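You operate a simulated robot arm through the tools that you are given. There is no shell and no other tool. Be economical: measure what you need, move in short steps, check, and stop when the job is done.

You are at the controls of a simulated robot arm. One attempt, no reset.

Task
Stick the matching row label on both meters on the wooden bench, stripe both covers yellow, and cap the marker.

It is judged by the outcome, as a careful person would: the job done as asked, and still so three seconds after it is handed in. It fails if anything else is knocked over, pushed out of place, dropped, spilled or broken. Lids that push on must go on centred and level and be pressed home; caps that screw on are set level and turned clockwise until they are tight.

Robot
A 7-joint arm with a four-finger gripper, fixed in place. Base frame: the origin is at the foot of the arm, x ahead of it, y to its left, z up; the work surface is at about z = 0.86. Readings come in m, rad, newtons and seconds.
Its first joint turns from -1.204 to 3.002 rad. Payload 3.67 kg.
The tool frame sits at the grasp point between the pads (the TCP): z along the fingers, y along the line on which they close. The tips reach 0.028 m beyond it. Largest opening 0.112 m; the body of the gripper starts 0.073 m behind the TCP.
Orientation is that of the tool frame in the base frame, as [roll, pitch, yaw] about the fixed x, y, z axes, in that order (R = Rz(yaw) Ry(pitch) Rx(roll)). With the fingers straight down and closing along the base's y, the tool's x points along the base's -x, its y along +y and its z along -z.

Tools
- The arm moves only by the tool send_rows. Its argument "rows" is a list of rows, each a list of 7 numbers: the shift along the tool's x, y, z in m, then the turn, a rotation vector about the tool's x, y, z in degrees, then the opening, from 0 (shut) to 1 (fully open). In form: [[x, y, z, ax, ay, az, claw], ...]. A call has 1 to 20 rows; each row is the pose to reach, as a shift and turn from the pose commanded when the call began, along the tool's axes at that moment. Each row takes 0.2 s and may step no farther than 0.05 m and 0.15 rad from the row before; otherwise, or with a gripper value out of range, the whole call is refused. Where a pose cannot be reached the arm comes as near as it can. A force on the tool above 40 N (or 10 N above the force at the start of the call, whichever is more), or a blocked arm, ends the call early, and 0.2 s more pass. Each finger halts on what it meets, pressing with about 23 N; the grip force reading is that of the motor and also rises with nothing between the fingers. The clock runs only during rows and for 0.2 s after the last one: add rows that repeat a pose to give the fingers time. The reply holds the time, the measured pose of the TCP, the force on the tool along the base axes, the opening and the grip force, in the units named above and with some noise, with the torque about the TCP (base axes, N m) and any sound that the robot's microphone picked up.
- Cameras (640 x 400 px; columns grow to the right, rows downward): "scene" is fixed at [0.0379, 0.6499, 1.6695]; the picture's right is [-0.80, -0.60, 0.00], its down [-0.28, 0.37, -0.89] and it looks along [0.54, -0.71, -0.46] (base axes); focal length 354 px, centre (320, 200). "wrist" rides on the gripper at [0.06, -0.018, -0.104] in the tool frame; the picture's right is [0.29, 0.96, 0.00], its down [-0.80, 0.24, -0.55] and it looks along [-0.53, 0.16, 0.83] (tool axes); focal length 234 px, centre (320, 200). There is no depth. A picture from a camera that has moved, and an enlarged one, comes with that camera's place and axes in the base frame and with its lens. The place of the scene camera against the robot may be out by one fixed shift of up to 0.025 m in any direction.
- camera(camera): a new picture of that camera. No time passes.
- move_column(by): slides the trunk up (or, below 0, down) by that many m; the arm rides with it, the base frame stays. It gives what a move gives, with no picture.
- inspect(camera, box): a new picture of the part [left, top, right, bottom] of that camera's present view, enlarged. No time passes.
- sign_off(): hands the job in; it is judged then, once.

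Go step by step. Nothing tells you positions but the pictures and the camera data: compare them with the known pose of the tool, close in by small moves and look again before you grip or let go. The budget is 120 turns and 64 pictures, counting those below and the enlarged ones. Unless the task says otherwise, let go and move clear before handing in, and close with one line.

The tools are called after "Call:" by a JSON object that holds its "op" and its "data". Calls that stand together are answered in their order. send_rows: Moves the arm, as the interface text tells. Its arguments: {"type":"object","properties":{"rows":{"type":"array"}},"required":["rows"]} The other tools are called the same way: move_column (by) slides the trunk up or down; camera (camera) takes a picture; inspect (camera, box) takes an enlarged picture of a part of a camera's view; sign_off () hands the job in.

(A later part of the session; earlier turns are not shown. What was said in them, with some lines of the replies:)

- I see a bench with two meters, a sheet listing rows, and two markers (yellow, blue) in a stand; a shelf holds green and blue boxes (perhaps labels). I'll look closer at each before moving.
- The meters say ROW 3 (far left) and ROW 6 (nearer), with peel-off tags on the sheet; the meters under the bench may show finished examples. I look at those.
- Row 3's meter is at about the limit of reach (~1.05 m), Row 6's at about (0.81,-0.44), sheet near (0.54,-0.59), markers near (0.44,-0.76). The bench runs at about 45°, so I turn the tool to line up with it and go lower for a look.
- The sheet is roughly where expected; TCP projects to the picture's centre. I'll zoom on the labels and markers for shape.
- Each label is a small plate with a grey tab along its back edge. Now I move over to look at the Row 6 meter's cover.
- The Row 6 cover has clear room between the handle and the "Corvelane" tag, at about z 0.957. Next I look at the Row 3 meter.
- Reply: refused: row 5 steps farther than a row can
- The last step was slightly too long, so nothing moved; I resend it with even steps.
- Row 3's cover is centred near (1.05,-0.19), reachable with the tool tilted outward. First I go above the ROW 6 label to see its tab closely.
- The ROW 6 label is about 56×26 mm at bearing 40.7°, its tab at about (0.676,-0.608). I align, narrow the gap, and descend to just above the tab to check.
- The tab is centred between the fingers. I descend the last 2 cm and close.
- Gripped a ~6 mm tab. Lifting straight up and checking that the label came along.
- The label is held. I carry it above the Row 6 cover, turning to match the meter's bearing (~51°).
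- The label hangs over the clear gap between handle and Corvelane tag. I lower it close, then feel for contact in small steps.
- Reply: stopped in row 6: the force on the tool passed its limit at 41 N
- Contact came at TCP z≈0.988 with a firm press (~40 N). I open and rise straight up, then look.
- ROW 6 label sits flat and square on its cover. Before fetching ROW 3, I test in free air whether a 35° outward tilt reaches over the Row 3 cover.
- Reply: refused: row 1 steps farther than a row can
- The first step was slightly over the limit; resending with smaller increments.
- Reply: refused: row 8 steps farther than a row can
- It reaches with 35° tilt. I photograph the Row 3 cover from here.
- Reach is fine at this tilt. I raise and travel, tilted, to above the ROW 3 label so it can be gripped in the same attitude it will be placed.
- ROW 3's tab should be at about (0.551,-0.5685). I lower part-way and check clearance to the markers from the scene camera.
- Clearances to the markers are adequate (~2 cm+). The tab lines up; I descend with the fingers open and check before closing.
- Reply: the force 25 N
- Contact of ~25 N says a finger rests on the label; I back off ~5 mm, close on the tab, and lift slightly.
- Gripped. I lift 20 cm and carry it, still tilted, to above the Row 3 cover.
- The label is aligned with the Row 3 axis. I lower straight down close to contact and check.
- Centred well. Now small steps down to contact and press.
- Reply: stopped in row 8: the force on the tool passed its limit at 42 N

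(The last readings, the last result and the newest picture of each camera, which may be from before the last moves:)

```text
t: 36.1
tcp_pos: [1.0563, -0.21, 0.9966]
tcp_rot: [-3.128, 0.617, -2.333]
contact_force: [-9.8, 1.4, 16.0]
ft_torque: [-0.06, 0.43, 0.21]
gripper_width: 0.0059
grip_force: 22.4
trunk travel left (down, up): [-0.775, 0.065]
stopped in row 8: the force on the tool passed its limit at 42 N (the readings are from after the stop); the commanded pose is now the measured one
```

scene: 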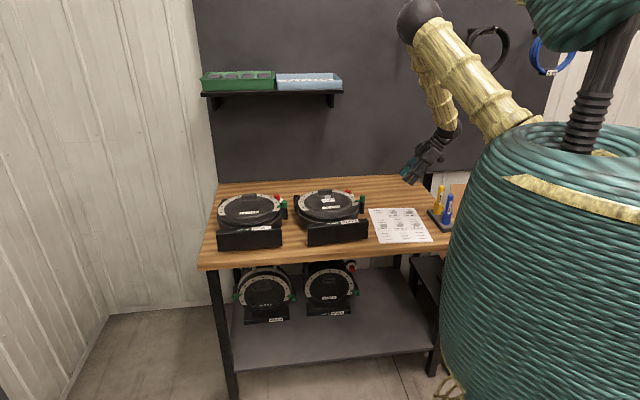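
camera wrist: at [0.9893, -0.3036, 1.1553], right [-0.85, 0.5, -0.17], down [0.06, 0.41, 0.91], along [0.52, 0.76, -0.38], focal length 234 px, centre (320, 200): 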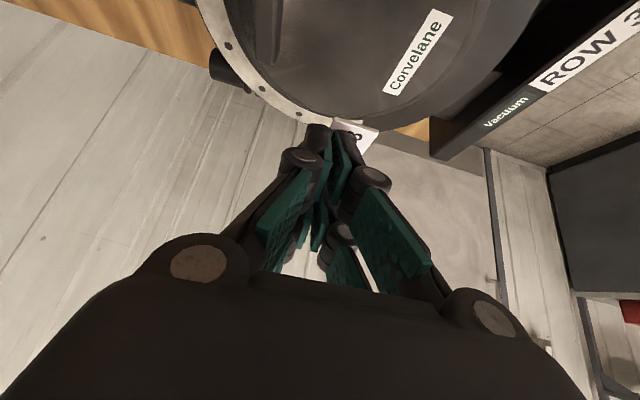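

Pressed to ~42 N. Release and rise.

Call:
{"op": "send_rows", "data": {"rows": [[0, 0, 0, 0, 0, 0, 0.1], [0, 0, 0, 0, 0, 0, 0.22], [0, 0, 0, 0, 0, 0, 0.22], [-0.0115, 0, -0.0164, 0, 0, 0, 0.22], [-0.034, 0, -0.049, 0, 0, 0, 0.25], [-0.0575, 0, -0.082, 0, 0, 0, 0.3], [-0.0575, 0, -0.082, 0, 0, 0, 0.3]]}}

Call:
{"op": "inspect", "data": {"camera": "scene", "box": [200, 150, 380, 250]}}

```text
t: 37.7
tcp_pos: [1.0579, -0.2092, 1.0908]
tcp_rot: [-3.132, 0.614, -2.338]
contact_force: [0.8, 0.0, -0.2]
ft_torque: [0.02, 0.03, -0.01]
gripper_width: 0.0336
grip_force: 0.1
trunk travel left (down, up): [-0.775, 0.065]
```

```text
3.56 times, centred on (290, 200) of scene
camera zoom: at [0.0379, 0.6499, 1.6695], right [-0.8, -0.6, 0.0], down [-0.28, 0.37, -0.89], along [0.54, -0.71, -0.46], focal length 1261 px, centre (427, 200)
```

zoom: 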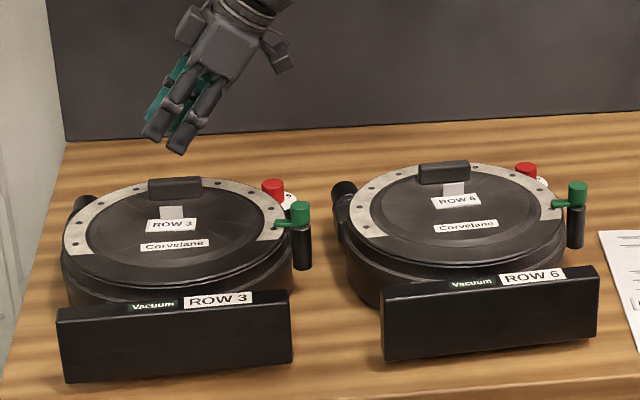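

Both labels are on. Now for the marker: I untilt and travel back toward the marker stand at safe height.

Call:
{"op": "send_rows", "data": {"rows": [[0.0297, 0.0031, -0.0304, 0, 2.5, 0, 0.5], [0.0594, 0.0062, -0.0609, 0, 5, 0, 0.5], [0.0891, 0.0093, -0.0913, 0, 7.5, 0, 0.5], [0.1188, 0.0123, -0.1218, 0, 10, 0, 0.5], [0.1485, 0.0154, -0.1522, 0, 12.5, 0, 0.5], [0.1782, 0.0185, -0.1826, 0, 15, 0, 0.5], [0.2079, 0.0216, -0.2131, 0, 17.5, 0, 0.5], [0.2376, 0.0247, -0.2435, 0, 20, 0, 0.5], [0.2673, 0.0278, -0.274, 0, 22.5, 0, 0.5], [0.297, 0.0309, -0.3044, 0, 25, 0, 0.5], [0.3267, 0.0339, -0.3349, 0, 27.5, 0, 0.5], [0.3564, 0.037, -0.3653, 0, 30, 0, 0.5], [0.3861, 0.0401, -0.3957, 0, 32.5, 0, 0.5], [0.4164, 0.0432, -0.4262, 0, 35.1, 0, 0.5], [0.4164, 0.0432, -0.4262, 0, 35.1, 0, 0.5]]}}

```text
t: 40.9
tcp_pos: [0.6184, -0.5972, 1.1979]
tcp_rot: [-3.132, 0.003, -2.341]
contact_force: [0.1, 0.3, -0.2]
ft_torque: [-0.04, 0.02, -0.01]
gripper_width: 0.0559
grip_force: 0.1
trunk travel left (down, up): [-0.775, 0.065]
```

Call:
{"op": "send_rows", "data": {"rows": [[0.0239, 0.0016, 0.006, 0, 0, 7.6, 0.5], [0.0478, 0.0033, 0.012, 0, 0, 15.2, 0.5], [0.0716, 0.0049, 0.018, 0, 0, 22.8, 0.5], [0.0955, 0.0066, 0.024, 0, 0, 30.4, 0.5], [0.1194, 0.0082, 0.03, 0, 0, 38, 0.5], [0.1433, 0.0098, 0.036, 0, 0, 45.6, 0.5], [0.1672, 0.0115, 0.042, 0, 0, 53.2, 0.5], [0.191, 0.0131, 0.048, 0, 0, 60.8, 0.5], [0.2149, 0.0148, 0.054, 0, 0, 68.4, 0.5], [0.2388, 0.0164, 0.06, 0, 0, 76, 0.5], [0.2388, 0.0164, 0.06, 0, 0, 76, 0.5]]}}

Call:
{"op": "camera", "data": {"camera": "wrist"}}

```text
t: 43.3
tcp_pos: [0.4379, -0.7605, 1.139]
tcp_rot: [-3.141, 0.008, 2.613]
contact_force: [0.3, 0.8, -0.5]
ft_torque: [-0.01, 0.01, -0.01]
gripper_width: 0.0561
grip_force: 0.0
trunk travel left (down, up): [-0.775, 0.065]
```

```text
24 pictures are left
camera wrist: at [0.3759, -0.7452, 1.2414], right [0.23, 0.97, 0.0], down [0.81, -0.19, 0.56], along [0.55, -0.13, -0.83], focal length 234 px, centre (320, 200)
```

wrist: 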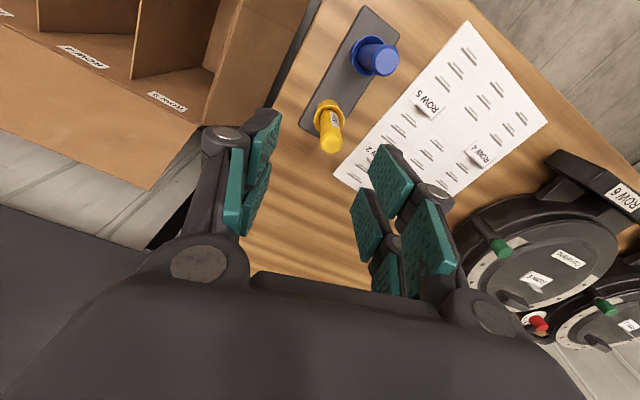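

The yellow marker stands at about (0.451,-0.754), top ~1.02. I centre over it and come closer for a check.

Call:
{"op": "send_rows", "data": {"rows": [[-0.004, 0.006, 0.025, 0, 0, 0, 0.55], [-0.008, 0.0122, 0.05, 0, 0, 0, 0.55], [-0.008, 0.0122, 0.055, 0, 0, 0, 0.55], [-0.008, 0.0122, 0.055, 0, 0, 0, 0.55]]}}

Call:
{"op": "inspect", "data": {"camera": "wrist", "box": [220, 60, 420, 220]}}

Call:
{"op": "inspect", "data": {"camera": "scene", "box": [400, 130, 480, 250]}}

```text
t: 44.3
tcp_pos: [0.4547, -0.7562, 1.0828]
tcp_rot: [3.14, 0.01, 2.613]
contact_force: [-0.9, 0.3, -0.2]
ft_torque: [0.01, -0.01, 0.0]
gripper_width: 0.0614
grip_force: 0.0
trunk travel left (down, up): [-0.775, 0.065]
```

```text
2.50 times, centred on (320, 140) of wrist
camera zoom: at [0.391, -0.7399, 1.1851], right [0.23, 0.97, 0.0], down [0.81, -0.19, 0.56], along [0.55, -0.13, -0.83], focal length 585 px, centre (320, 350)
```

zoom: 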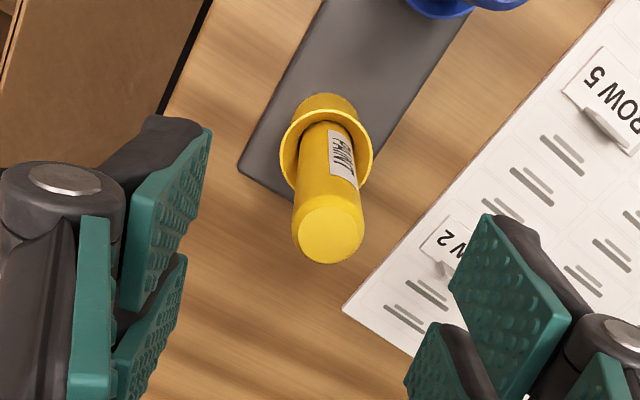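

```text
3.33 times, centred on (440, 190) of scene
camera zoom: at [0.0379, 0.6499, 1.6695], right [-0.8, -0.6, 0.0], down [-0.28, 0.37, -0.89], along [0.54, -0.71, -0.46], focal length 1182 px, centre (-80, 233)
```

zoom: 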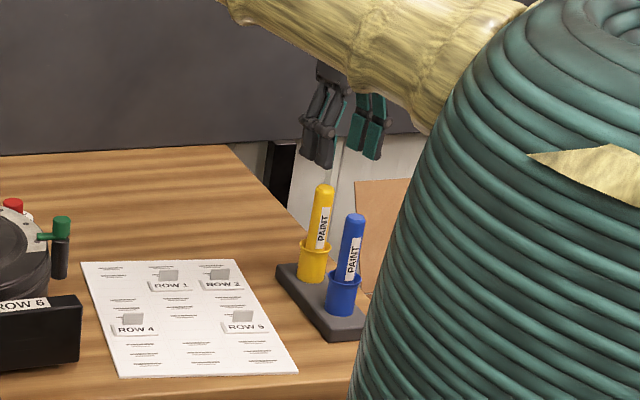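

Marker is ~20 mm thick, centred about 4 mm from the TCP axis. I correct, descend to grip just above the cap, and close.

Call:
{"op": "send_rows", "data": {"rows": [[-0.003, 0.0036, 0.02, 0, 0.57, 0, 0.55], [-0.003, 0.0036, 0.06, 0, 0.57, 0, 0.55], [-0.003, 0.0036, 0.095, 0, 0.57, 0, 0.55], [-0.003, 0.0036, 0.111, 0, 0.57, 0, 0.55], [-0.003, 0.0036, 0.111, 0, 0.57, 0, 0.55]]}}

Call:
{"op": "inspect", "data": {"camera": "wrist", "box": [220, 60, 420, 220]}}

```text
t: 45.5
tcp_pos: [0.4592, -0.752, 0.9743]
tcp_rot: [3.14, -0.001, 2.614]
contact_force: [0.0, 0.6, 0.4]
ft_torque: [0.01, -0.03, 0.01]
gripper_width: 0.0616
grip_force: 0.1
trunk travel left (down, up): [-0.775, 0.065]
```

```text
2.50 times, centred on (320, 140) of wrist
camera zoom: at [0.3955, -0.7384, 1.0759], right [0.23, 0.97, 0.0], down [0.81, -0.2, 0.55], along [0.54, -0.13, -0.83], focal length 585 px, centre (320, 350)
```

zoom: 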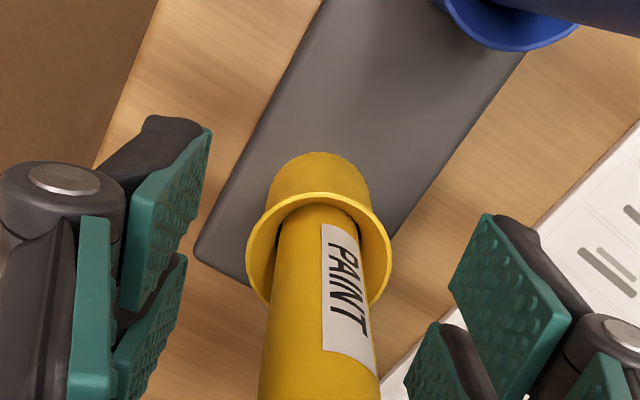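

Well centred. Close, then pull straight up gently.

Call:
{"op": "send_rows", "data": {"rows": [[0, 0, 0, 0, 0, 0, 0.3], [0, 0, 0, 0, 0, 0, 0.12], [0, 0, 0, 0, 0, 0, 0.1], [0, 0, 0, 0, 0, 0, 0.1], [0, 0, 0, 0, 0, 0, 0.0], [0, 0, 0, 0, 0, 0, 0.0]]}}

Call:
{"op": "send_rows", "data": {"rows": [[0, 0, -0.005, 0, 0, 0, 0.0], [0, 0, -0.015, 0, 0, 0, 0.0], [0, 0, -0.03, 0, 0, 0, 0.0], [0, 0, -0.05, 0, 0, 0, 0.0], [0, 0, -0.07, 0, 0, 0, 0.0], [0, 0, -0.07, 0, 0, 0, 0.0]]}}

Call:
{"op": "inspect", "data": {"camera": "scene", "box": [400, 130, 480, 250]}}

```text
t: 46.9
tcp_pos: [0.4592, -0.7529, 0.9727]
tcp_rot: [3.138, -0.001, 2.614]
contact_force: [1.1, 1.1, 0.7]
ft_torque: [0.06, -0.04, 0.02]
gripper_width: 0.0223
grip_force: 22.8
trunk travel left (down, up): [-0.775, 0.065]
```

```text
t: 48.3
tcp_pos: [0.4579, -0.7531, 1.0423]
tcp_rot: [3.14, -0.002, 2.614]
contact_force: [0.0, -0.4, -0.7]
ft_torque: [0.0, 0.01, 0.01]
gripper_width: 0.0223
grip_force: 22.9
trunk travel left (down, up): [-0.775, 0.065]
```

```text
3.33 times, centred on (440, 190) of scene
camera zoom: at [0.0379, 0.6499, 1.6695], right [-0.8, -0.6, 0.0], down [-0.28, 0.37, -0.89], along [0.54, -0.71, -0.46], focal length 1182 px, centre (-80, 233)
```

zoom: 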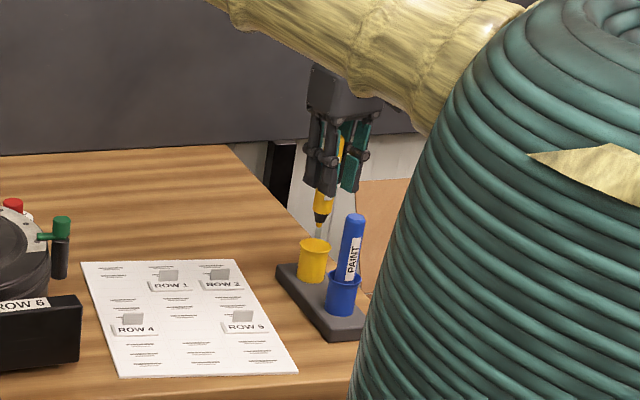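

The uncapped marker is in hand; its tip is ~0.09 m below the TCP and the cap stays in the stand. I carry it over the right side of the Row 6 cover.

Call:
{"op": "send_rows", "data": {"rows": [[0, 0, -0.04, 0, 0, 0, 0], [0, 0, -0.08, 0, 0, 0, 0], [0, 0, -0.108, 0, 0, 0, 0], [-0.0125, 0.0459, -0.108, 0, 0, -5.6, 0], [-0.0249, 0.0917, -0.108, 0, 0, -11.1, 0], [-0.0374, 0.1376, -0.108, 0, 0, -16.7, 0], [-0.0498, 0.1835, -0.108, 0, 0, -22.2, 0], [-0.0623, 0.2293, -0.108, 0, 0, -27.8, 0], [-0.0747, 0.2752, -0.108, 0, 0, -33.3, 0], [-0.0872, 0.3211, -0.108, 0, 0, -38.9, 0], [-0.0996, 0.3669, -0.108, 0, 0, -44.4, 0], [-0.1121, 0.4128, -0.108, 0, 0, -50, 0], [-0.1121, 0.4128, -0.108, 0, 0, -50, 0]]}}

Call:
{"op": "camera", "data": {"camera": "wrist"}}

Call:
{"op": "inspect", "data": {"camera": "scene", "box": [250, 100, 400, 250]}}

```text
t: 51.1
tcp_pos: [0.7638, -0.4527, 1.1515]
tcp_rot: [3.139, -0.001, -2.797]
contact_force: [-0.6, -0.1, -0.2]
ft_torque: [0.01, -0.03, 0.01]
gripper_width: 0.0224
grip_force: 23.0
trunk travel left (down, up): [-0.775, 0.065]
```

```text
19 pictures are left
camera wrist: at [0.7113, -0.4908, 1.2543], right [-0.59, 0.8, 0.0], down [0.67, 0.49, 0.56], along [0.45, 0.33, -0.83], focal length 234 px, centre (320, 200)
```

wrist: 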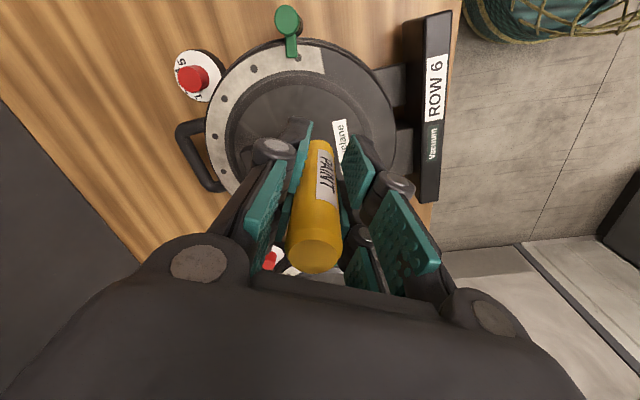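

```text
2.67 times, centred on (325, 175) of scene
camera zoom: at [0.0379, 0.6499, 1.6695], right [-0.8, -0.6, 0.0], down [-0.28, 0.37, -0.89], along [0.54, -0.71, -0.46], focal length 945 px, centre (307, 267)
```

zoom: 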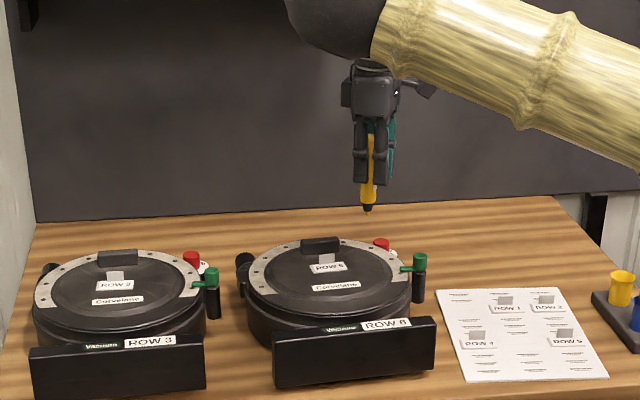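

I lower the tip toward the front end of the planned stripe (right of the label), then feel for contact in small steps.

Call:
{"op": "send_rows", "data": {"rows": [[-0.003, -0.0031, 0.03, 0, 0, 0, 0], [-0.003, -0.0031, 0.06, 0, 0, 0, 0], [-0.003, -0.0031, 0.08, 0, 0, 0, 0], [-0.003, -0.0031, 0.09, 0, 0, 0, 0], [-0.003, -0.0031, 0.09, 0, 0, 0, 0]]}}

Call:
{"op": "inspect", "data": {"camera": "scene", "box": [290, 150, 370, 230]}}

```text
t: 52.3
tcp_pos: [0.7679, -0.4545, 1.0622]
tcp_rot: [3.14, 0.001, -2.796]
contact_force: [0.3, -0.3, -0.5]
ft_torque: [-0.02, 0.02, 0.0]
gripper_width: 0.0225
grip_force: 23.3
trunk travel left (down, up): [-0.775, 0.065]
```

```text
5.00 times, centred on (330, 190) of scene
camera zoom: at [0.0379, 0.6499, 1.6695], right [-0.8, -0.6, 0.0], down [-0.28, 0.37, -0.89], along [0.54, -0.71, -0.46], focal length 1773 px, centre (270, 250)
```

zoom: 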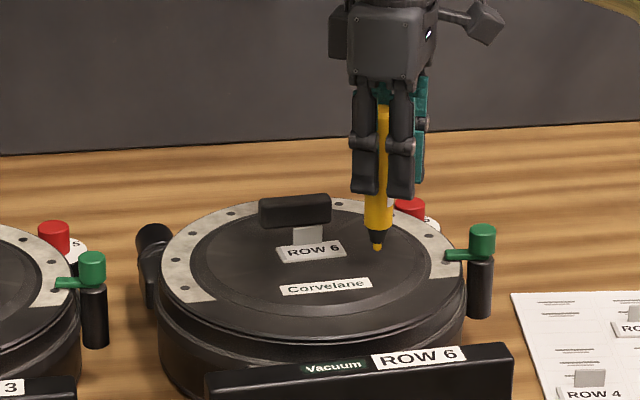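

Call:
{"op": "send_rows", "data": {"rows": [[0, 0, 0.005, 0, 0, 0, 0], [0, 0, 0.01, 0, 0, 0, 0], [0, 0, 0.013, 0, 0, 0, 0], [0, 0, 0.015, 0, 0, 0, 0], [0, 0, 0.017, 0, 0, 0, 0], [0, 0, 0.019, 0, 0, 0, 0], [0, 0, 0.019, 0, 0, 0, 0]]}}

```text
t: 53.9
tcp_pos: [0.7668, -0.4538, 1.044]
tcp_rot: [-3.141, 0.0, -2.797]
contact_force: [1.7, -0.7, 22.6]
ft_torque: [0.04, -0.34, 0.03]
gripper_width: 0.0227
grip_force: 22.9
trunk travel left (down, up): [-0.775, 0.065]
```

Contact (≈22 N). I ease off to a light pressure and draw 8 cm straight toward the back.

Call:
{"op": "send_rows", "data": {"rows": [[0, 0, -0.0018, 0, 0, 0, 0], [-0.0053, -0.0085, -0.0018, 0, 0, 0, 0], [-0.0105, -0.017, -0.0018, 0, 0, 0, 0], [-0.0158, -0.0255, -0.0018, 0, 0, 0, 0], [-0.021, -0.034, -0.0018, 0, 0, 0, 0], [-0.0263, -0.0425, -0.0018, 0, 0, 0, 0], [-0.0316, -0.051, -0.0018, 0, 0, 0, 0], [-0.0368, -0.0595, -0.0018, 0, 0, 0, 0], [-0.0421, -0.068, -0.0018, 0, 0, 0, 0]]}}

Call:
{"op": "inspect", "data": {"camera": "scene", "box": [290, 150, 370, 230]}}

```text
t: 55.9
tcp_pos: [0.8289, -0.5042, 1.0436]
tcp_rot: [3.14, -0.001, -2.796]
contact_force: [-0.3, -1.1, -0.1]
ft_torque: [0.02, -0.04, 0.01]
gripper_width: 0.0223
grip_force: 22.9
trunk travel left (down, up): [-0.775, 0.065]
```

```text
5.00 times, centred on (330, 190) of scene
camera zoom: at [0.0379, 0.6499, 1.6695], right [-0.8, -0.6, 0.0], down [-0.28, 0.37, -0.89], along [0.54, -0.71, -0.46], focal length 1773 px, centre (270, 250)
```

zoom: 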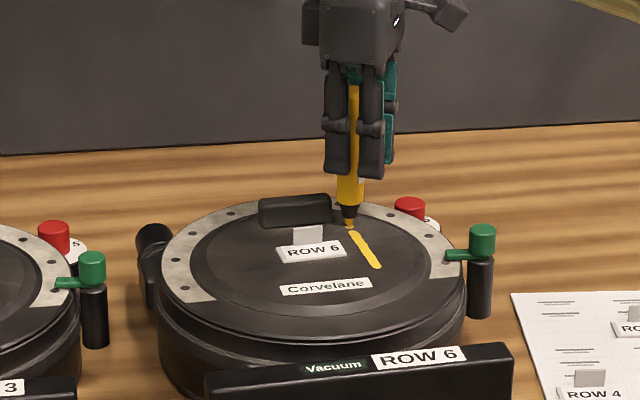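

A clean yellow stripe is on the Row 6 cover. I lift and move to Row 3 with a 33° outward tilt.

Call:
{"op": "send_rows", "data": {"rows": [[0, 0, -0.04, 0, 0, 0, 0], [0, 0, -0.08, 0, 0, 0, 0], [0, 0, -0.107, 0, 0, 0, 0], [-0.0264, 0.0273, -0.107, 0, -4.1, 0, 0], [-0.0528, 0.0546, -0.107, 0, -8.2, 0, 0], [-0.0792, 0.0819, -0.107, 0, -12.4, 0, 0], [-0.1056, 0.1092, -0.107, 0, -16.5, 0, 0], [-0.1319, 0.1365, -0.107, 0, -20.6, 0, 0], [-0.1583, 0.1638, -0.107, 0, -24.8, 0, 0], [-0.1847, 0.1911, -0.107, 0, -28.9, 0, 0], [-0.2111, 0.2184, -0.107, 0, -33, 0, 0], [-0.2111, 0.2184, -0.107, 0, -33, 0, 0]]}}

Call:
{"op": "inspect", "data": {"camera": "scene", "box": [200, 120, 380, 250]}}

Call:
{"op": "camera", "data": {"camera": "wrist"}}

```text
t: 58.5
tcp_pos: [0.9519, -0.2297, 1.1472]
tcp_rot: [3.136, 0.574, -2.803]
contact_force: [-0.3, -0.2, -0.1]
ft_torque: [0.01, 0.01, 0.03]
gripper_width: 0.0222
grip_force: 23.3
trunk travel left (down, up): [-0.775, 0.065]
```

```text
3.08 times, centred on (290, 185) of scene
camera zoom: at [0.0379, 0.6499, 1.6695], right [-0.8, -0.6, 0.0], down [-0.28, 0.37, -0.89], along [0.54, -0.71, -0.46], focal length 1091 px, centre (412, 246)
```

zoom: 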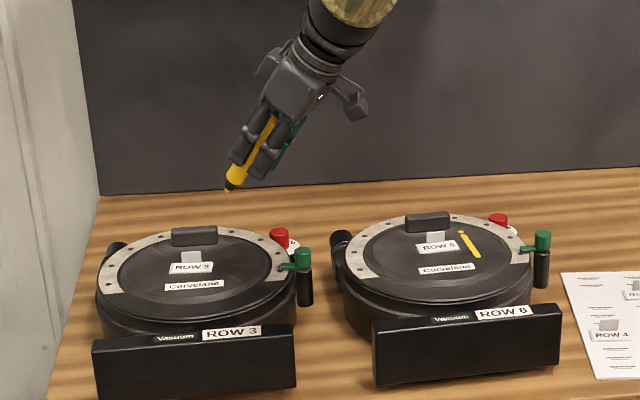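

```text
14 pictures are left
camera wrist: at [0.8562, -0.2821, 1.2008], right [-0.55, 0.82, -0.15], down [0.27, 0.35, 0.9], along [0.79, 0.45, -0.41], focal length 234 px, centre (320, 200)
```

wrist: 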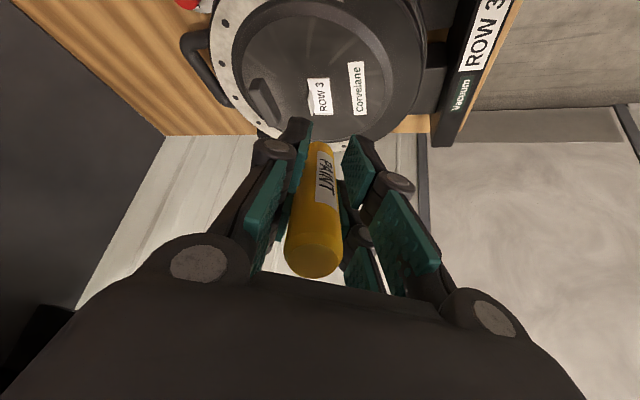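

The geometry checks out. I lower the tilted marker toward the front end of the Row 3 stripe.

Call:
{"op": "send_rows", "data": {"rows": [[0.015, 0.0018, 0.025, 0, 0, 0, 0], [0.03, 0.0018, 0.05, 0, 0, 0, 0], [0.0453, 0.0018, 0.0743, 0, 0, 0, 0], [0.0453, 0.0018, 0.0743, 0, 0, 0, 0]]}}

Call:
{"op": "inspect", "data": {"camera": "scene", "box": [210, 140, 310, 230]}}

```text
t: 59.5
tcp_pos: [0.9532, -0.223, 1.0612]
tcp_rot: [-3.141, 0.575, -2.795]
contact_force: [0.1, -0.9, 0.0]
ft_torque: [-0.02, 0.03, 0.0]
gripper_width: 0.0224
grip_force: 23.5
trunk travel left (down, up): [-0.775, 0.065]
```

```text
4.44 times, centred on (260, 185) of scene
camera zoom: at [0.0379, 0.6499, 1.6695], right [-0.8, -0.6, 0.0], down [-0.28, 0.37, -0.89], along [0.54, -0.71, -0.46], focal length 1576 px, centre (587, 267)
```

zoom: 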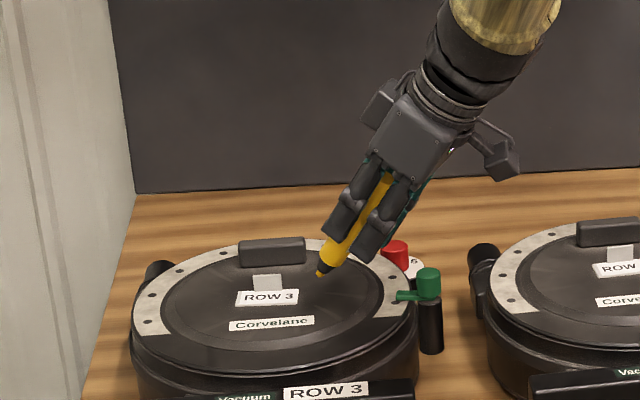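

Call:
{"op": "send_rows", "data": {"rows": [[0.003, -0.0018, -0.002, 0, 0, 0, 0], [0.0084, -0.0018, 0.0064, 0, 0, 0, 0], [0.0128, -0.0018, 0.0131, 0, 0, 0, 0], [0.0149, -0.0018, 0.0165, 0, 0, 0, 0], [0.016, -0.0018, 0.0182, 0, 0, 0, 0], [0.0171, -0.0018, 0.0198, 0, 0, 0, 0], [0.0182, -0.0018, 0.0215, 0, 0, 0, 0], [0.0193, -0.0018, 0.0232, 0, 0, 0, 0], [0.0193, -0.0018, 0.0232, 0, 0, 0, 0]]}}

```text
t: 61.5
tcp_pos: [0.9538, -0.227, 1.0336]
tcp_rot: [3.141, 0.575, -2.797]
contact_force: [0.4, -0.4, 0.1]
ft_torque: [-0.03, -0.01, 0.0]
gripper_width: 0.0223
grip_force: 22.6
trunk travel left (down, up): [-0.775, 0.065]
```

Call:
{"op": "send_rows", "data": {"rows": [[0.0011, 0, 0.0017, 0, 0, 0, 0], [0.0022, 0, 0.0034, 0, 0, 0, 0], [0.0022, 0, 0.0034, 0, 0, 0, 0]]}}

```text
t: 62.3
tcp_pos: [0.9541, -0.2269, 1.03]
tcp_rot: [3.139, 0.576, -2.797]
contact_force: [0.2, -0.3, -0.1]
ft_torque: [0.02, -0.01, -0.04]
gripper_width: 0.0224
grip_force: 23.0
trunk travel left (down, up): [-0.775, 0.065]
```

Call:
{"op": "send_rows", "data": {"rows": [[0.0008, 0, 0.0013, 0, 0, 0, 0], [0.0016, 0, 0.0025, 0, 0, 0, 0], [0.0016, 0, 0.0025, 0, 0, 0, 0]]}}

```text
t: 63.1
tcp_pos: [0.9531, -0.2269, 1.0275]
tcp_rot: [3.139, 0.577, -2.797]
contact_force: [1.1, -0.8, -0.1]
ft_torque: [0.01, 0.02, 0.0]
gripper_width: 0.0222
grip_force: 22.6
trunk travel left (down, up): [-0.775, 0.065]
```

Call:
{"op": "send_rows", "data": {"rows": [[0.0005, 0, 0.0008, 0, 0, 0, 0], [0.0011, 0, 0.0017, 0, 0, 0, 0], [0.0016, 0, 0.0025, 0, 0, 0, 0], [0.0016, 0, 0.0025, 0, 0, 0, 0]]}}

```text
t: 64.1
tcp_pos: [0.9526, -0.2262, 1.0267]
tcp_rot: [3.141, 0.578, -2.795]
contact_force: [3.5, 2.0, 11.9]
ft_torque: [0.37, -0.8, 0.05]
gripper_width: 0.0223
grip_force: 22.6
trunk travel left (down, up): [-0.775, 0.065]
```

Light contact (~12 N). I draw 8 cm straight toward the back.

Call:
{"op": "send_rows", "data": {"rows": [[-0.0038, -0.0089, 0.0025, 0, 0, 0, 0], [-0.0076, -0.0179, 0.0049, 0, 0, 0, 0], [-0.0113, -0.0268, 0.0074, 0, 0, 0, 0], [-0.0151, -0.0358, 0.0098, 0, 0, 0, 0], [-0.0189, -0.0447, 0.0123, 0, 0, 0, 0], [-0.0227, -0.0536, 0.0147, 0, 0, 0, 0], [-0.0264, -0.0626, 0.0172, 0, 0, 0, 0], [-0.0302, -0.0715, 0.0196, 0, 0, 0, 0]]}}

Call:
{"op": "inspect", "data": {"camera": "scene", "box": [210, 140, 310, 230]}}

```text
t: 65.9
tcp_pos: [1.0106, -0.2819, 1.0259]
tcp_rot: [-3.141, 0.577, -2.796]
contact_force: [-3.5, 2.9, 14.3]
ft_torque: [0.47, -0.47, 0.19]
gripper_width: 0.0225
grip_force: 22.8
trunk travel left (down, up): [-0.775, 0.065]
```

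```text
4.44 times, centred on (260, 185) of scene
camera zoom: at [0.0379, 0.6499, 1.6695], right [-0.8, -0.6, 0.0], down [-0.28, 0.37, -0.89], along [0.54, -0.71, -0.46], focal length 1576 px, centre (587, 267)
```

zoom: 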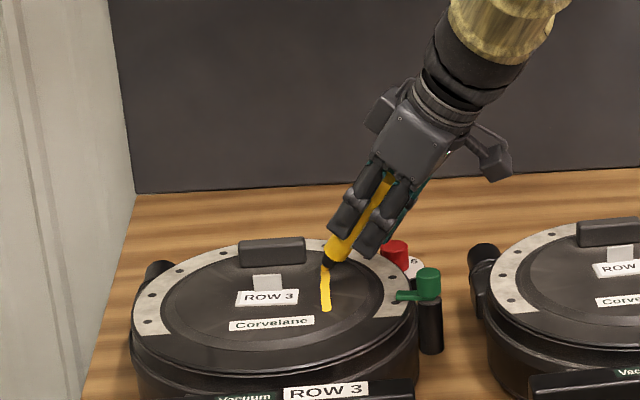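

Both covers are striped. I lift off, untilt and travel back toward the stand.

Call:
{"op": "send_rows", "data": {"rows": [[-0.0225, 0, -0.0346, 0, 0, 0, 0], [-0.0451, 0, -0.0693, 0, 0, 0, 0], [-0.0676, 0, -0.1039, 0, 0, 0, 0], [-0.0329, -0.0133, -0.1265, 0, 3.7, 0, 0], [0.0019, -0.0266, -0.1491, 0, 7.4, 0, 0], [0.0366, -0.0399, -0.1717, 0, 11, 0, 0], [0.0713, -0.0532, -0.1943, 0, 14.7, 0, 0], [0.1061, -0.0665, -0.2169, 0, 18.4, 0, 0], [0.1408, -0.0798, -0.2394, 0, 22.1, 0, 0], [0.1755, -0.0931, -0.262, 0, 25.8, 0, 0], [0.2102, -0.1064, -0.2846, 0, 29.4, 0, 0], [0.245, -0.1197, -0.3072, 0, 33.06, 0, 0], [0.245, -0.1197, -0.3072, 0, 33.06, 0, 0]]}}

```text
t: 68.7
tcp_pos: [0.7024, -0.5216, 1.1479]
tcp_rot: [3.14, -0.001, -2.796]
contact_force: [-0.6, -0.3, -0.7]
ft_torque: [-0.02, 0.01, 0.0]
gripper_width: 0.0222
grip_force: 23.1
trunk travel left (down, up): [-0.775, 0.065]
```

Call:
{"op": "send_rows", "data": {"rows": [[0.0384, -0.0169, 0, 0, 0, 6.25, 0], [0.0769, -0.0338, 0, 0, 0, 12.5, 0], [0.1153, -0.0507, 0, 0, 0, 18.75, 0], [0.1538, -0.0676, 0, 0, 0, 25, 0], [0.1922, -0.0845, 0, 0, 0, 31.25, 0], [0.2307, -0.1014, 0, 0, 0, 37.5, 0], [0.2691, -0.1183, 0.0, 0, 0, 43.75, 0], [0.3076, -0.1352, 0.0, 0, 0, 50, 0], [0.3076, -0.1352, 0.04, 0, 0, 50, 0], [0.3076, -0.1352, 0.04, 0, 0, 50, 0]]}}

Call:
{"op": "inspect", "data": {"camera": "scene", "box": [400, 130, 480, 250]}}

Call:
{"op": "inspect", "data": {"camera": "wrist", "box": [220, 40, 420, 200]}}

```text
t: 70.9
tcp_pos: [0.4554, -0.7526, 1.1074]
tcp_rot: [3.142, -0.001, 2.612]
contact_force: [0.5, -0.2, 0.2]
ft_torque: [-0.03, -0.02, -0.01]
gripper_width: 0.0224
grip_force: 23.0
trunk travel left (down, up): [-0.775, 0.065]
```

```text
3.33 times, centred on (440, 190) of scene
camera zoom: at [0.0379, 0.6499, 1.6695], right [-0.8, -0.6, 0.0], down [-0.28, 0.37, -0.89], along [0.54, -0.71, -0.46], focal length 1182 px, centre (-80, 233)
```

zoom: 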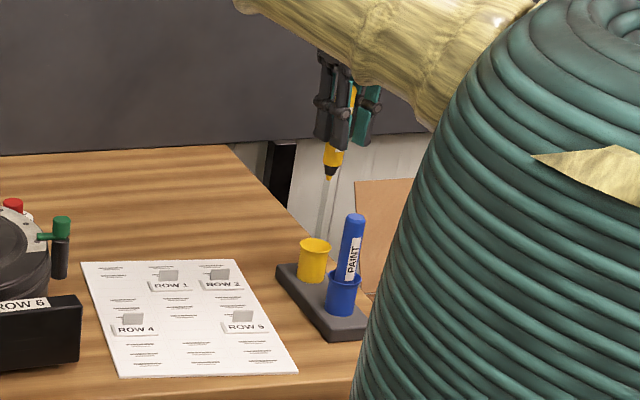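

```text
2.50 times, centred on (320, 120) of wrist
camera zoom: at [0.3926, -0.7375, 1.2105], right [0.23, 0.97, 0.0], down [0.81, -0.2, 0.55], along [0.54, -0.13, -0.83], focal length 585 px, centre (320, 400)
```

zoom: 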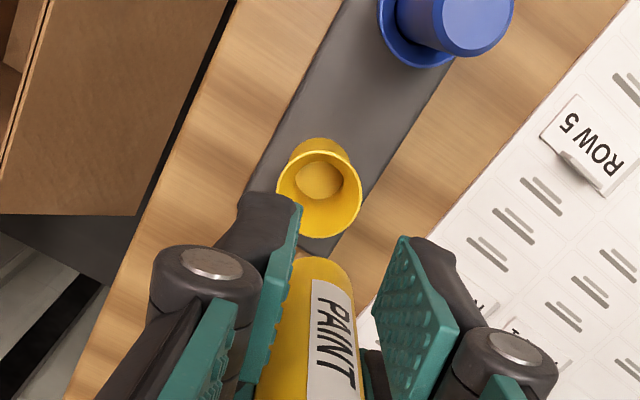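

The cap is upright in the stand and the marker above it. One full wrist view to check the marker hasn't tilted in the grip.

Call:
{"op": "camera", "data": {"camera": "wrist"}}

```text
9 pictures are left
camera wrist: at [0.3926, -0.7375, 1.2105], right [0.23, 0.97, 0.0], down [0.81, -0.2, 0.55], along [0.54, -0.13, -0.83], focal length 234 px, centre (320, 200)
```

wrist: 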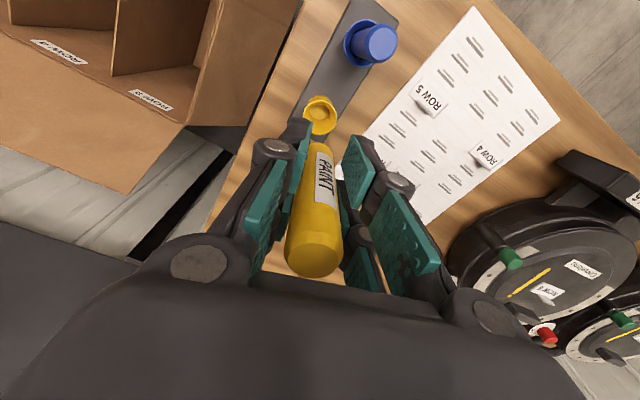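

No tilt in the grip. I correct ~3 mm and descend to just above the cap mouth, then verify.

Call:
{"op": "send_rows", "data": {"rows": [[-0.0027, 0.0015, 0.02, 0, 0, 0, 0], [-0.0027, 0.0015, 0.05, 0, 0, 0, 0], [-0.0027, 0.0015, 0.073, 0, 0, 0, 0], [-0.0027, 0.0015, 0.073, 0, 0, 0, 0]]}}

Call:
{"op": "inspect", "data": {"camera": "scene", "box": [420, 160, 460, 220]}}

```text
t: 71.9
tcp_pos: [0.459, -0.7542, 1.034]
tcp_rot: [-3.142, -0.002, 2.613]
contact_force: [0.3, 1.0, 0.7]
ft_torque: [-0.04, 0.02, 0.01]
gripper_width: 0.0228
grip_force: 22.7
trunk travel left (down, up): [-0.775, 0.065]
```

```text
6.67 times, centred on (440, 190) of scene
camera zoom: at [0.0379, 0.6499, 1.6695], right [-0.8, -0.6, 0.0], down [-0.28, 0.37, -0.89], along [0.54, -0.71, -0.46], focal length 2364 px, centre (-480, 267)
```

zoom: 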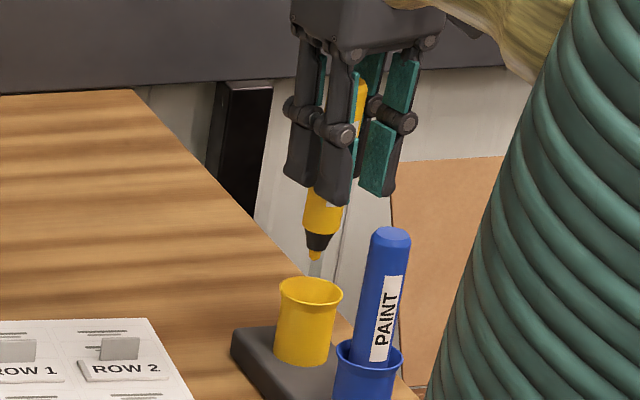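

Aligned with the cap mouth. I insert in gentle steps.

Call:
{"op": "send_rows", "data": {"rows": [[0, 0, 0.008, 0, 0, 0, 0], [0, 0, 0.016, 0, 0, 0, 0], [0, 0, 0.024, 0, 0, 0, 0], [0, 0, 0.032, 0, 0, 0, 0], [0, 0, 0.04, 0, 0, 0, 0], [0, 0, 0.046, 0, 0, 0, 0], [0, 0, 0.05, 0, 0, 0, 0], [0, 0, 0.05, 0, 0, 0, 0]]}}

```text
t: 73.7
tcp_pos: [0.4604, -0.7533, 0.985]
tcp_rot: [3.141, -0.002, 2.614]
contact_force: [-2.6, 0.7, 2.2]
ft_torque: [0.07, 0.12, 0.01]
gripper_width: 0.0225
grip_force: 23.0
trunk travel left (down, up): [-0.775, 0.065]
```

Call:
{"op": "send_rows", "data": {"rows": [[0, 0, 0.003, 0, 0, 0, 0], [0, 0, 0.006, 0, 0, 0, 0], [0, 0, 0.009, 0, 0, 0, 0], [0, 0, 0.012, 0, 0, 0, 0], [0, 0, 0.014, 0, 0, 0, 0], [0, 0, 0.016, 0, 0, 0, 0], [0, 0, 0.018, 0, 0, 0, 0], [0, 0, 0.02, 0, 0, 0, 0]]}}

Call:
{"op": "inspect", "data": {"camera": "scene", "box": [420, 160, 460, 220]}}

```text
t: 75.5
tcp_pos: [0.4594, -0.7519, 0.9674]
tcp_rot: [-3.14, -0.001, 2.616]
contact_force: [-4.4, 0.1, 22.9]
ft_torque: [-0.07, -0.16, -0.01]
gripper_width: 0.0224
grip_force: 22.7
trunk travel left (down, up): [-0.775, 0.065]
```

```text
6.67 times, centred on (440, 190) of scene
camera zoom: at [0.0379, 0.6499, 1.6695], right [-0.8, -0.6, 0.0], down [-0.28, 0.37, -0.89], along [0.54, -0.71, -0.46], focal length 2364 px, centre (-480, 267)
```

zoom: 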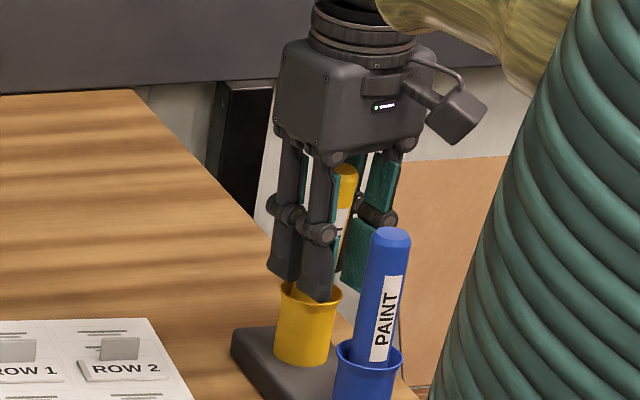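

Seated with ~23 N. I press a little further to be sure it is home.

Call:
{"op": "send_rows", "data": {"rows": [[0, 0, 0.001, 0, 0, 0, 0], [0, 0, 0.002, 0, 0, 0, 0], [0, 0, 0.003, 0, 0, 0, 0], [0, 0, 0.003, 0, 0, 0, 0]]}}

```text
t: 76.5
tcp_pos: [0.459, -0.7519, 0.9598]
tcp_rot: [3.139, -0.006, 2.612]
contact_force: [-8.8, 3.3, -0.7]
ft_torque: [0.25, 0.41, 0.0]
gripper_width: 0.0224
grip_force: 22.7
trunk travel left (down, up): [-0.775, 0.065]
```

It gave way and the force dropped, so it has likely snapped home. I press lightly once more to confirm a hard stop before letting go.

Call:
{"op": "send_rows", "data": {"rows": [[0, 0, 0.001, 0, 0, 0, 0], [0, 0, 0.002, 0, 0, 0, 0], [0, 0, 0.002, 0, 0, 0, 0]]}}

Call:
{"op": "inspect", "data": {"camera": "scene", "box": [420, 160, 460, 220]}}

```text
t: 77.3
tcp_pos: [0.4598, -0.7522, 0.961]
tcp_rot: [-3.141, -0.002, 2.614]
contact_force: [-12.0, 10.6, 0.6]
ft_torque: [0.49, 0.48, 0.07]
gripper_width: 0.0223
grip_force: 23.1
trunk travel left (down, up): [-0.775, 0.065]
```

```text
6.67 times, centred on (440, 190) of scene
camera zoom: at [0.0379, 0.6499, 1.6695], right [-0.8, -0.6, 0.0], down [-0.28, 0.37, -0.89], along [0.54, -0.71, -0.46], focal length 2364 px, centre (-480, 267)
```

zoom: 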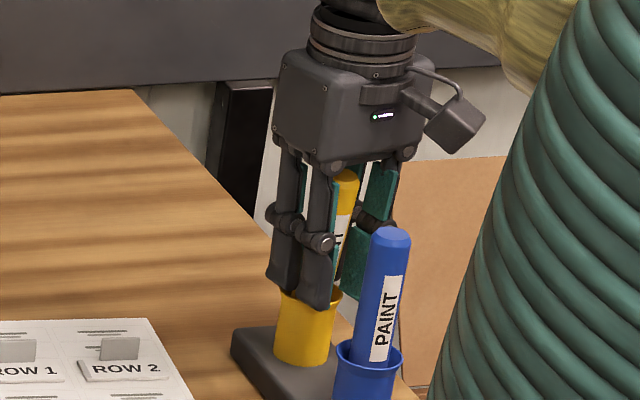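

The marker is back at its original height but leans a few degrees, with a ~16 N side load. I relieve the side load, then open so it can settle in the cap.

Call:
{"op": "send_rows", "data": {"rows": [[0.001, 0.0003, 0, 0, 0, 0, 0], [0.002, 0.0005, 0, 0, 0, 0, 0], [0.002, 0.0005, 0, 0, 0, 0, 0]]}}

```text
t: 78.1
tcp_pos: [0.4588, -0.7512, 0.9601]
tcp_rot: [3.141, 0.001, 2.614]
contact_force: [-2.3, -1.4, -0.5]
ft_torque: [-0.05, 0.1, -0.05]
gripper_width: 0.0224
grip_force: 22.9
trunk travel left (down, up): [-0.775, 0.065]
```

Call:
{"op": "send_rows", "data": {"rows": [[0, 0, 0, 0, 0, 0, 0.22], [0, 0, 0, 0, 0, 0, 0.25], [0, 0, 0, 0, 0, 0, 0.4], [0, 0, 0, 0, 0, 0, 0.5], [0, 0, -0.03, 0, 0, 0, 0.5], [0, 0, -0.07, 0, 0, 0, 0.5], [0, 0, -0.11, 0, 0, 0, 0.5], [0, 0, -0.13, 0, 0, 0, 0.5], [0, 0, -0.13, 0, 0, 0, 0.5]]}}

Call:
{"op": "inspect", "data": {"camera": "scene", "box": [420, 160, 460, 220]}}

Call:
{"op": "inspect", "data": {"camera": "wrist", "box": [220, 60, 420, 220]}}

```text
t: 80.1
tcp_pos: [0.4596, -0.7527, 1.0891]
tcp_rot: [3.141, -0.002, 2.614]
contact_force: [0.0, -1.0, -0.2]
ft_torque: [0.02, 0.02, 0.02]
gripper_width: 0.0559
grip_force: 0.1
trunk travel left (down, up): [-0.775, 0.065]
```

```text
6.67 times, centred on (440, 190) of scene
camera zoom: at [0.0379, 0.6499, 1.6695], right [-0.8, -0.6, 0.0], down [-0.28, 0.37, -0.89], along [0.54, -0.71, -0.46], focal length 2364 px, centre (-480, 267)
```

zoom: 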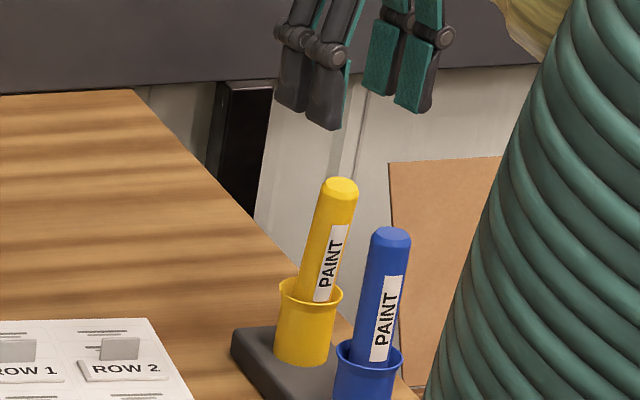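

```text
2.50 times, centred on (320, 140) of wrist
camera zoom: at [0.3966, -0.7379, 1.1915], right [0.23, 0.97, 0.0], down [0.81, -0.2, 0.55], along [0.54, -0.13, -0.83], focal length 585 px, centre (320, 350)
```

zoom: 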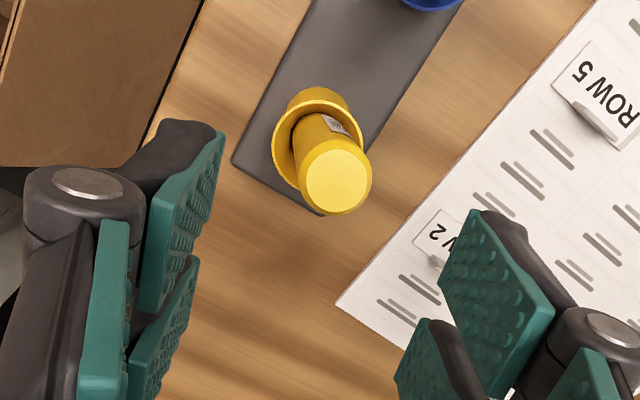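

The marker is in the cap but leans ~5° toward bearing ~115°, so it isn't properly home. I rotate the gripper so the fingers close along the lean direction and descend around it.

Call:
{"op": "send_rows", "data": {"rows": [[0, 0, 0, 0, 0, -8, 0.5], [0, 0, 0, 0, 0, -16, 0.5], [0, 0, 0, 0, 0, -24, 0.5], [0, 0, 0, 0, 0, -32, 0.5], [0, 0, 0, 0, 0, -40, 0.48], [0, 0, 0, 0, 0, -48, 0.48], [0, 0, 0, 0, 0, -50, 0.48], [0, 0, 0, 0, 0, -50, 0.48]]}}

Call:
{"op": "inspect", "data": {"camera": "wrist", "box": [220, 40, 420, 200]}}

```text
t: 81.9
tcp_pos: [0.4587, -0.7518, 1.0906]
tcp_rot: [3.14, 0.002, -2.796]
contact_force: [-0.2, 0.3, 0.2]
ft_torque: [-0.01, 0.02, -0.01]
gripper_width: 0.0539
grip_force: 0.0
trunk travel left (down, up): [-0.775, 0.065]
```

```text
2.50 times, centred on (320, 120) of wrist
camera zoom: at [0.4069, -0.7885, 1.1929], right [-0.6, 0.8, 0.0], down [0.67, 0.5, 0.55], along [0.44, 0.33, -0.83], focal length 585 px, centre (320, 400)
```

zoom: 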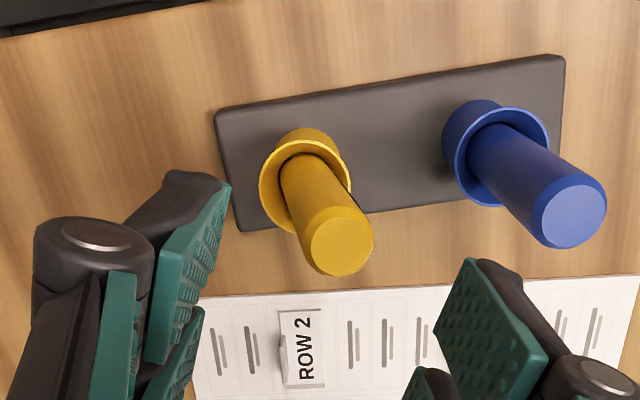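

Seen from here, the cap centre is actually at about (0.465,-0.755) and the lean is toward bearing ~145°. I turn 30° more, re-centre on the cap axis, and come down around the marker, fingers open.

Call:
{"op": "send_rows", "data": {"rows": [[-0.0024, -0.0025, 0, 0, 0, -8, 0.56], [-0.0048, -0.0051, 0, 0, 0, -16, 0.56], [-0.0048, -0.0051, 0, 0, 0, -24, 0.58], [-0.0048, -0.0051, 0, 0, 0, -30, 0.58], [-0.0048, -0.0051, 0, 0, 0, -30, 0.58]]}}

Call:
{"op": "inspect", "data": {"camera": "wrist", "box": [220, 40, 420, 200]}}

```text
t: 83.1
tcp_pos: [0.466, -0.7545, 1.0908]
tcp_rot: [3.141, -0.001, -2.272]
contact_force: [0.1, 0.2, 0.3]
ft_torque: [-0.04, 0.0, 0.01]
gripper_width: 0.0651
grip_force: 0.0
trunk travel left (down, up): [-0.775, 0.065]
```

```text
2.50 times, centred on (320, 120) of wrist
camera zoom: at [0.4386, -0.8117, 1.1924], right [-0.92, 0.4, 0.0], down [0.33, 0.76, 0.55], along [0.22, 0.51, -0.83], focal length 585 px, centre (320, 400)
```

zoom: 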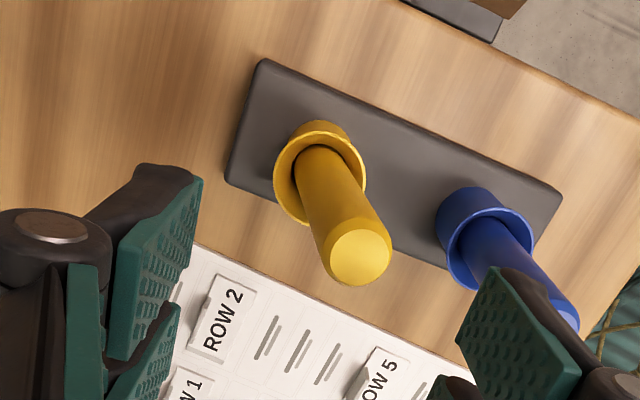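

Now the lean lies purely along the closing direction and the cap is on the tool axis. I descend and close, which will stand the marker upright.

Call:
{"op": "send_rows", "data": {"rows": [[0, 0, 0, 0, 0, 0, 0.5], [0, 0, 0.03, 0, 0, 0, 0.5], [0, 0, 0.065, 0, 0, 0, 0.5], [0, 0, 0.1, 0, 0, 0, 0.5], [0, 0, 0.118, 0, 0, 0, 0.5], [0, 0, 0.118, 0, 0, 0, 0.5]]}}

Call:
{"op": "send_rows", "data": {"rows": [[0, 0, 0, 0, 0, 0, 0.42], [0, 0, 0, 0, 0, 0, 0.36], [0, 0, 0, 0, 0, 0, 0.3], [0, 0, 0, 0, 0, 0, 0.25], [0, 0, 0, 0, 0, 0, 0.2], [0, 0, 0, 0, 0, 0, 0.0], [0, 0, 0, 0, 0, 0, 0.0]]}}

```text
t: 84.5
tcp_pos: [0.4653, -0.7548, 0.9721]
tcp_rot: [3.139, 0.0, -2.272]
contact_force: [-0.1, 0.5, 0.1]
ft_torque: [-0.01, -0.01, 0.02]
gripper_width: 0.056
grip_force: 0.1
trunk travel left (down, up): [-0.775, 0.065]
```

```text
t: 86.1
tcp_pos: [0.4657, -0.7552, 0.9716]
tcp_rot: [3.14, -0.001, -2.273]
contact_force: [0.2, 0.3, 0.2]
ft_torque: [-0.02, -0.06, -0.03]
gripper_width: 0.0203
grip_force: 22.7
trunk travel left (down, up): [-0.775, 0.065]
```

Marker upright (forces near zero). Now press it straight down into the cap.

Call:
{"op": "send_rows", "data": {"rows": [[0, 0, 0.002, 0, 0, 0, 0], [0, 0, 0.004, 0, 0, 0, 0], [0, 0, 0.006, 0, 0, 0, 0], [0, 0, 0.008, 0, 0, 0, 0], [0, 0, 0.008, 0, 0, 0, 0]]}}

```text
t: 87.3
tcp_pos: [0.4647, -0.7532, 0.9662]
tcp_rot: [3.14, 0.001, -2.272]
contact_force: [1.4, -3.8, 23.1]
ft_torque: [-0.24, -0.09, 0.01]
gripper_width: 0.0203
grip_force: 22.9
trunk travel left (down, up): [-0.775, 0.065]
```

About 23 N — the grip may slip beyond that, so I'll release and press from above with closed fingers after a look.

Call:
{"op": "send_rows", "data": {"rows": [[0, 0, -0.002, 0, 0, 0, 0], [0, 0, -0.002, 0, 0, 0, 0.22], [0, 0, -0.002, 0, 0, 0, 0.3], [0, 0, -0.002, 0, 0, 0, 0.45], [0, 0, -0.03, 0, 0, 0, 0.45], [0, 0, -0.07, 0, 0, 0, 0.45], [0, 0, -0.11, 0, 0, 0, 0.45], [0, 0, -0.125, 0, 0, 0, 0.45], [0, 0, -0.125, 0, 0, 0, 0.45]]}}

Call:
{"op": "inspect", "data": {"camera": "scene", "box": [420, 160, 460, 220]}}

```text
t: 89.3
tcp_pos: [0.4669, -0.7561, 1.0911]
tcp_rot: [3.141, 0.001, -2.274]
contact_force: [0.0, -0.5, -0.5]
ft_torque: [0.01, 0.01, -0.01]
gripper_width: 0.0503
grip_force: 0.0
trunk travel left (down, up): [-0.775, 0.065]
```

```text
6.67 times, centred on (440, 190) of scene
camera zoom: at [0.0379, 0.6499, 1.6695], right [-0.8, -0.6, 0.0], down [-0.28, 0.37, -0.89], along [0.54, -0.71, -0.46], focal length 2364 px, centre (-480, 267)
```

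zoom: 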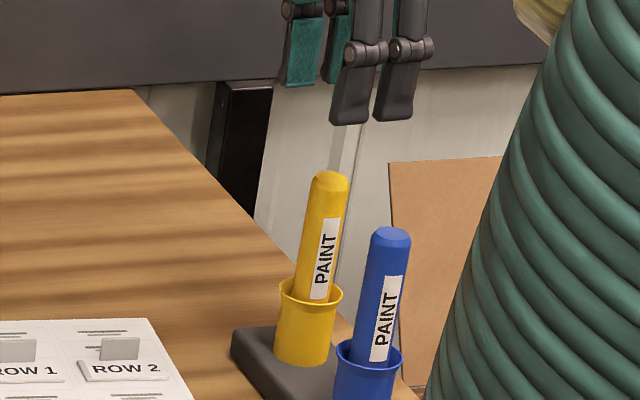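

The marker now stands upright at its original height. For certainty I press its top gently with closed fingers.

Call:
{"op": "send_rows", "data": {"rows": [[0, 0, 0, 0, 0, 0, 0.2], [0, 0, 0, 0, 0, 0, 0], [0, 0, 0, 0, 0, 0, 0], [0, 0, 0.015, 0, 0, 0, 0], [0, 0, 0.03, 0, 0, 0, 0], [0, 0, 0.034, 0, 0, 0, 0], [0, 0, 0.037, 0, 0, 0, 0], [0, 0, 0.037, 0, 0, 0, 0]]}}

```text
t: 91.1
tcp_pos: [0.4648, -0.754, 1.0518]
tcp_rot: [3.14, 0.001, -2.27]
contact_force: [0.5, -0.4, -0.5]
ft_torque: [0.03, 0.01, 0.0]
gripper_width: 0.0
grip_force: 23.8
trunk travel left (down, up): [-0.775, 0.065]
```

Call:
{"op": "send_rows", "data": {"rows": [[0, 0, 0.002, 0, 0, 0, 0], [0, 0, 0.004, 0, 0, 0, 0], [0, 0, 0.006, 0, 0, 0, 0], [0, 0, 0.008, 0, 0, 0, 0], [0, 0, 0.008, 0, 0, 0, 0]]}}

```text
t: 92.3
tcp_pos: [0.4652, -0.7544, 1.0434]
tcp_rot: [3.138, 0.0, -2.271]
contact_force: [0.2, 0.0, -0.4]
ft_torque: [0.02, 0.01, -0.01]
gripper_width: 0.0001
grip_force: 22.7
trunk travel left (down, up): [-0.775, 0.065]
```

Call:
{"op": "send_rows", "data": {"rows": [[0, 0, 0.002, 0, 0, 0, 0], [0, 0, 0.004, 0, 0, 0, 0], [0, 0, 0.006, 0, 0, 0, 0], [0, 0, 0.008, 0, 0, 0, 0], [0, 0, 0.008, 0, 0, 0, 0]]}}

```text
t: 93.5
tcp_pos: [0.4647, -0.7546, 1.0378]
tcp_rot: [-3.141, -0.002, -2.272]
contact_force: [1.0, -5.2, 28.8]
ft_torque: [-0.21, -0.01, -0.01]
gripper_width: 0.0061
grip_force: 23.2
trunk travel left (down, up): [-0.775, 0.065]
```

A hard stop at ~29 N: it is home. I rise clear and take a last look.

Call:
{"op": "send_rows", "data": {"rows": [[0, 0, -0.03, 0, 0, 0, 0], [0, 0, -0.07, 0, 0, 0, 0], [0, 0, -0.11, 0, 0, 0, 0], [0, 0, -0.15, 0, 0, 0, 0.1], [0, 0, -0.17, 0, 0, 0, 0.3], [0, 0, -0.17, 0, 0, 0, 0.3]]}}

Call:
{"op": "inspect", "data": {"camera": "scene", "box": [200, 150, 480, 260]}}

```text
t: 94.9
tcp_pos: [0.4664, -0.7545, 1.2057]
tcp_rot: [3.139, 0.001, -2.271]
contact_force: [0.0, 0.6, 0.4]
ft_torque: [0.02, 0.0, 0.02]
gripper_width: 0.0334
grip_force: 0.1
trunk travel left (down, up): [-0.775, 0.065]
```

```text
2.29 times, centred on (340, 205) of scene
camera zoom: at [0.0379, 0.6499, 1.6695], right [-0.8, -0.6, 0.0], down [-0.28, 0.37, -0.89], along [0.54, -0.71, -0.46], focal length 810 px, centre (274, 189)
```

zoom: 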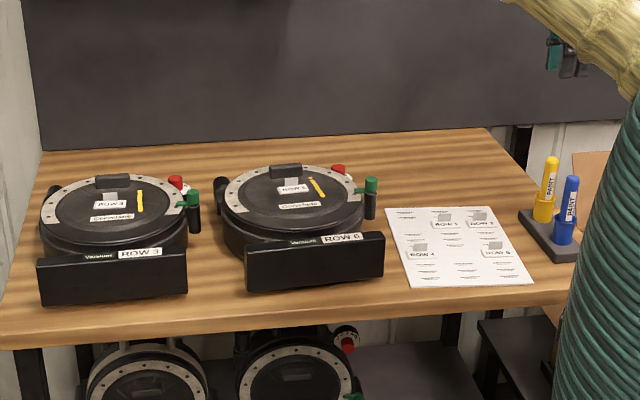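

Both meters have their matching label and a yellow stripe, the marker stands upright in its cap, and the arm is clear. Handing in.

Call:
{"op": "sign_off", "data": {}}

```text
The job is handed in.
```

I stuck ROW 3 and ROW 6 on the covers of their matching meters, striped both covers yellow, and pressed the yellow marker back upright into its cap; in the last picture nothing else looked moved.
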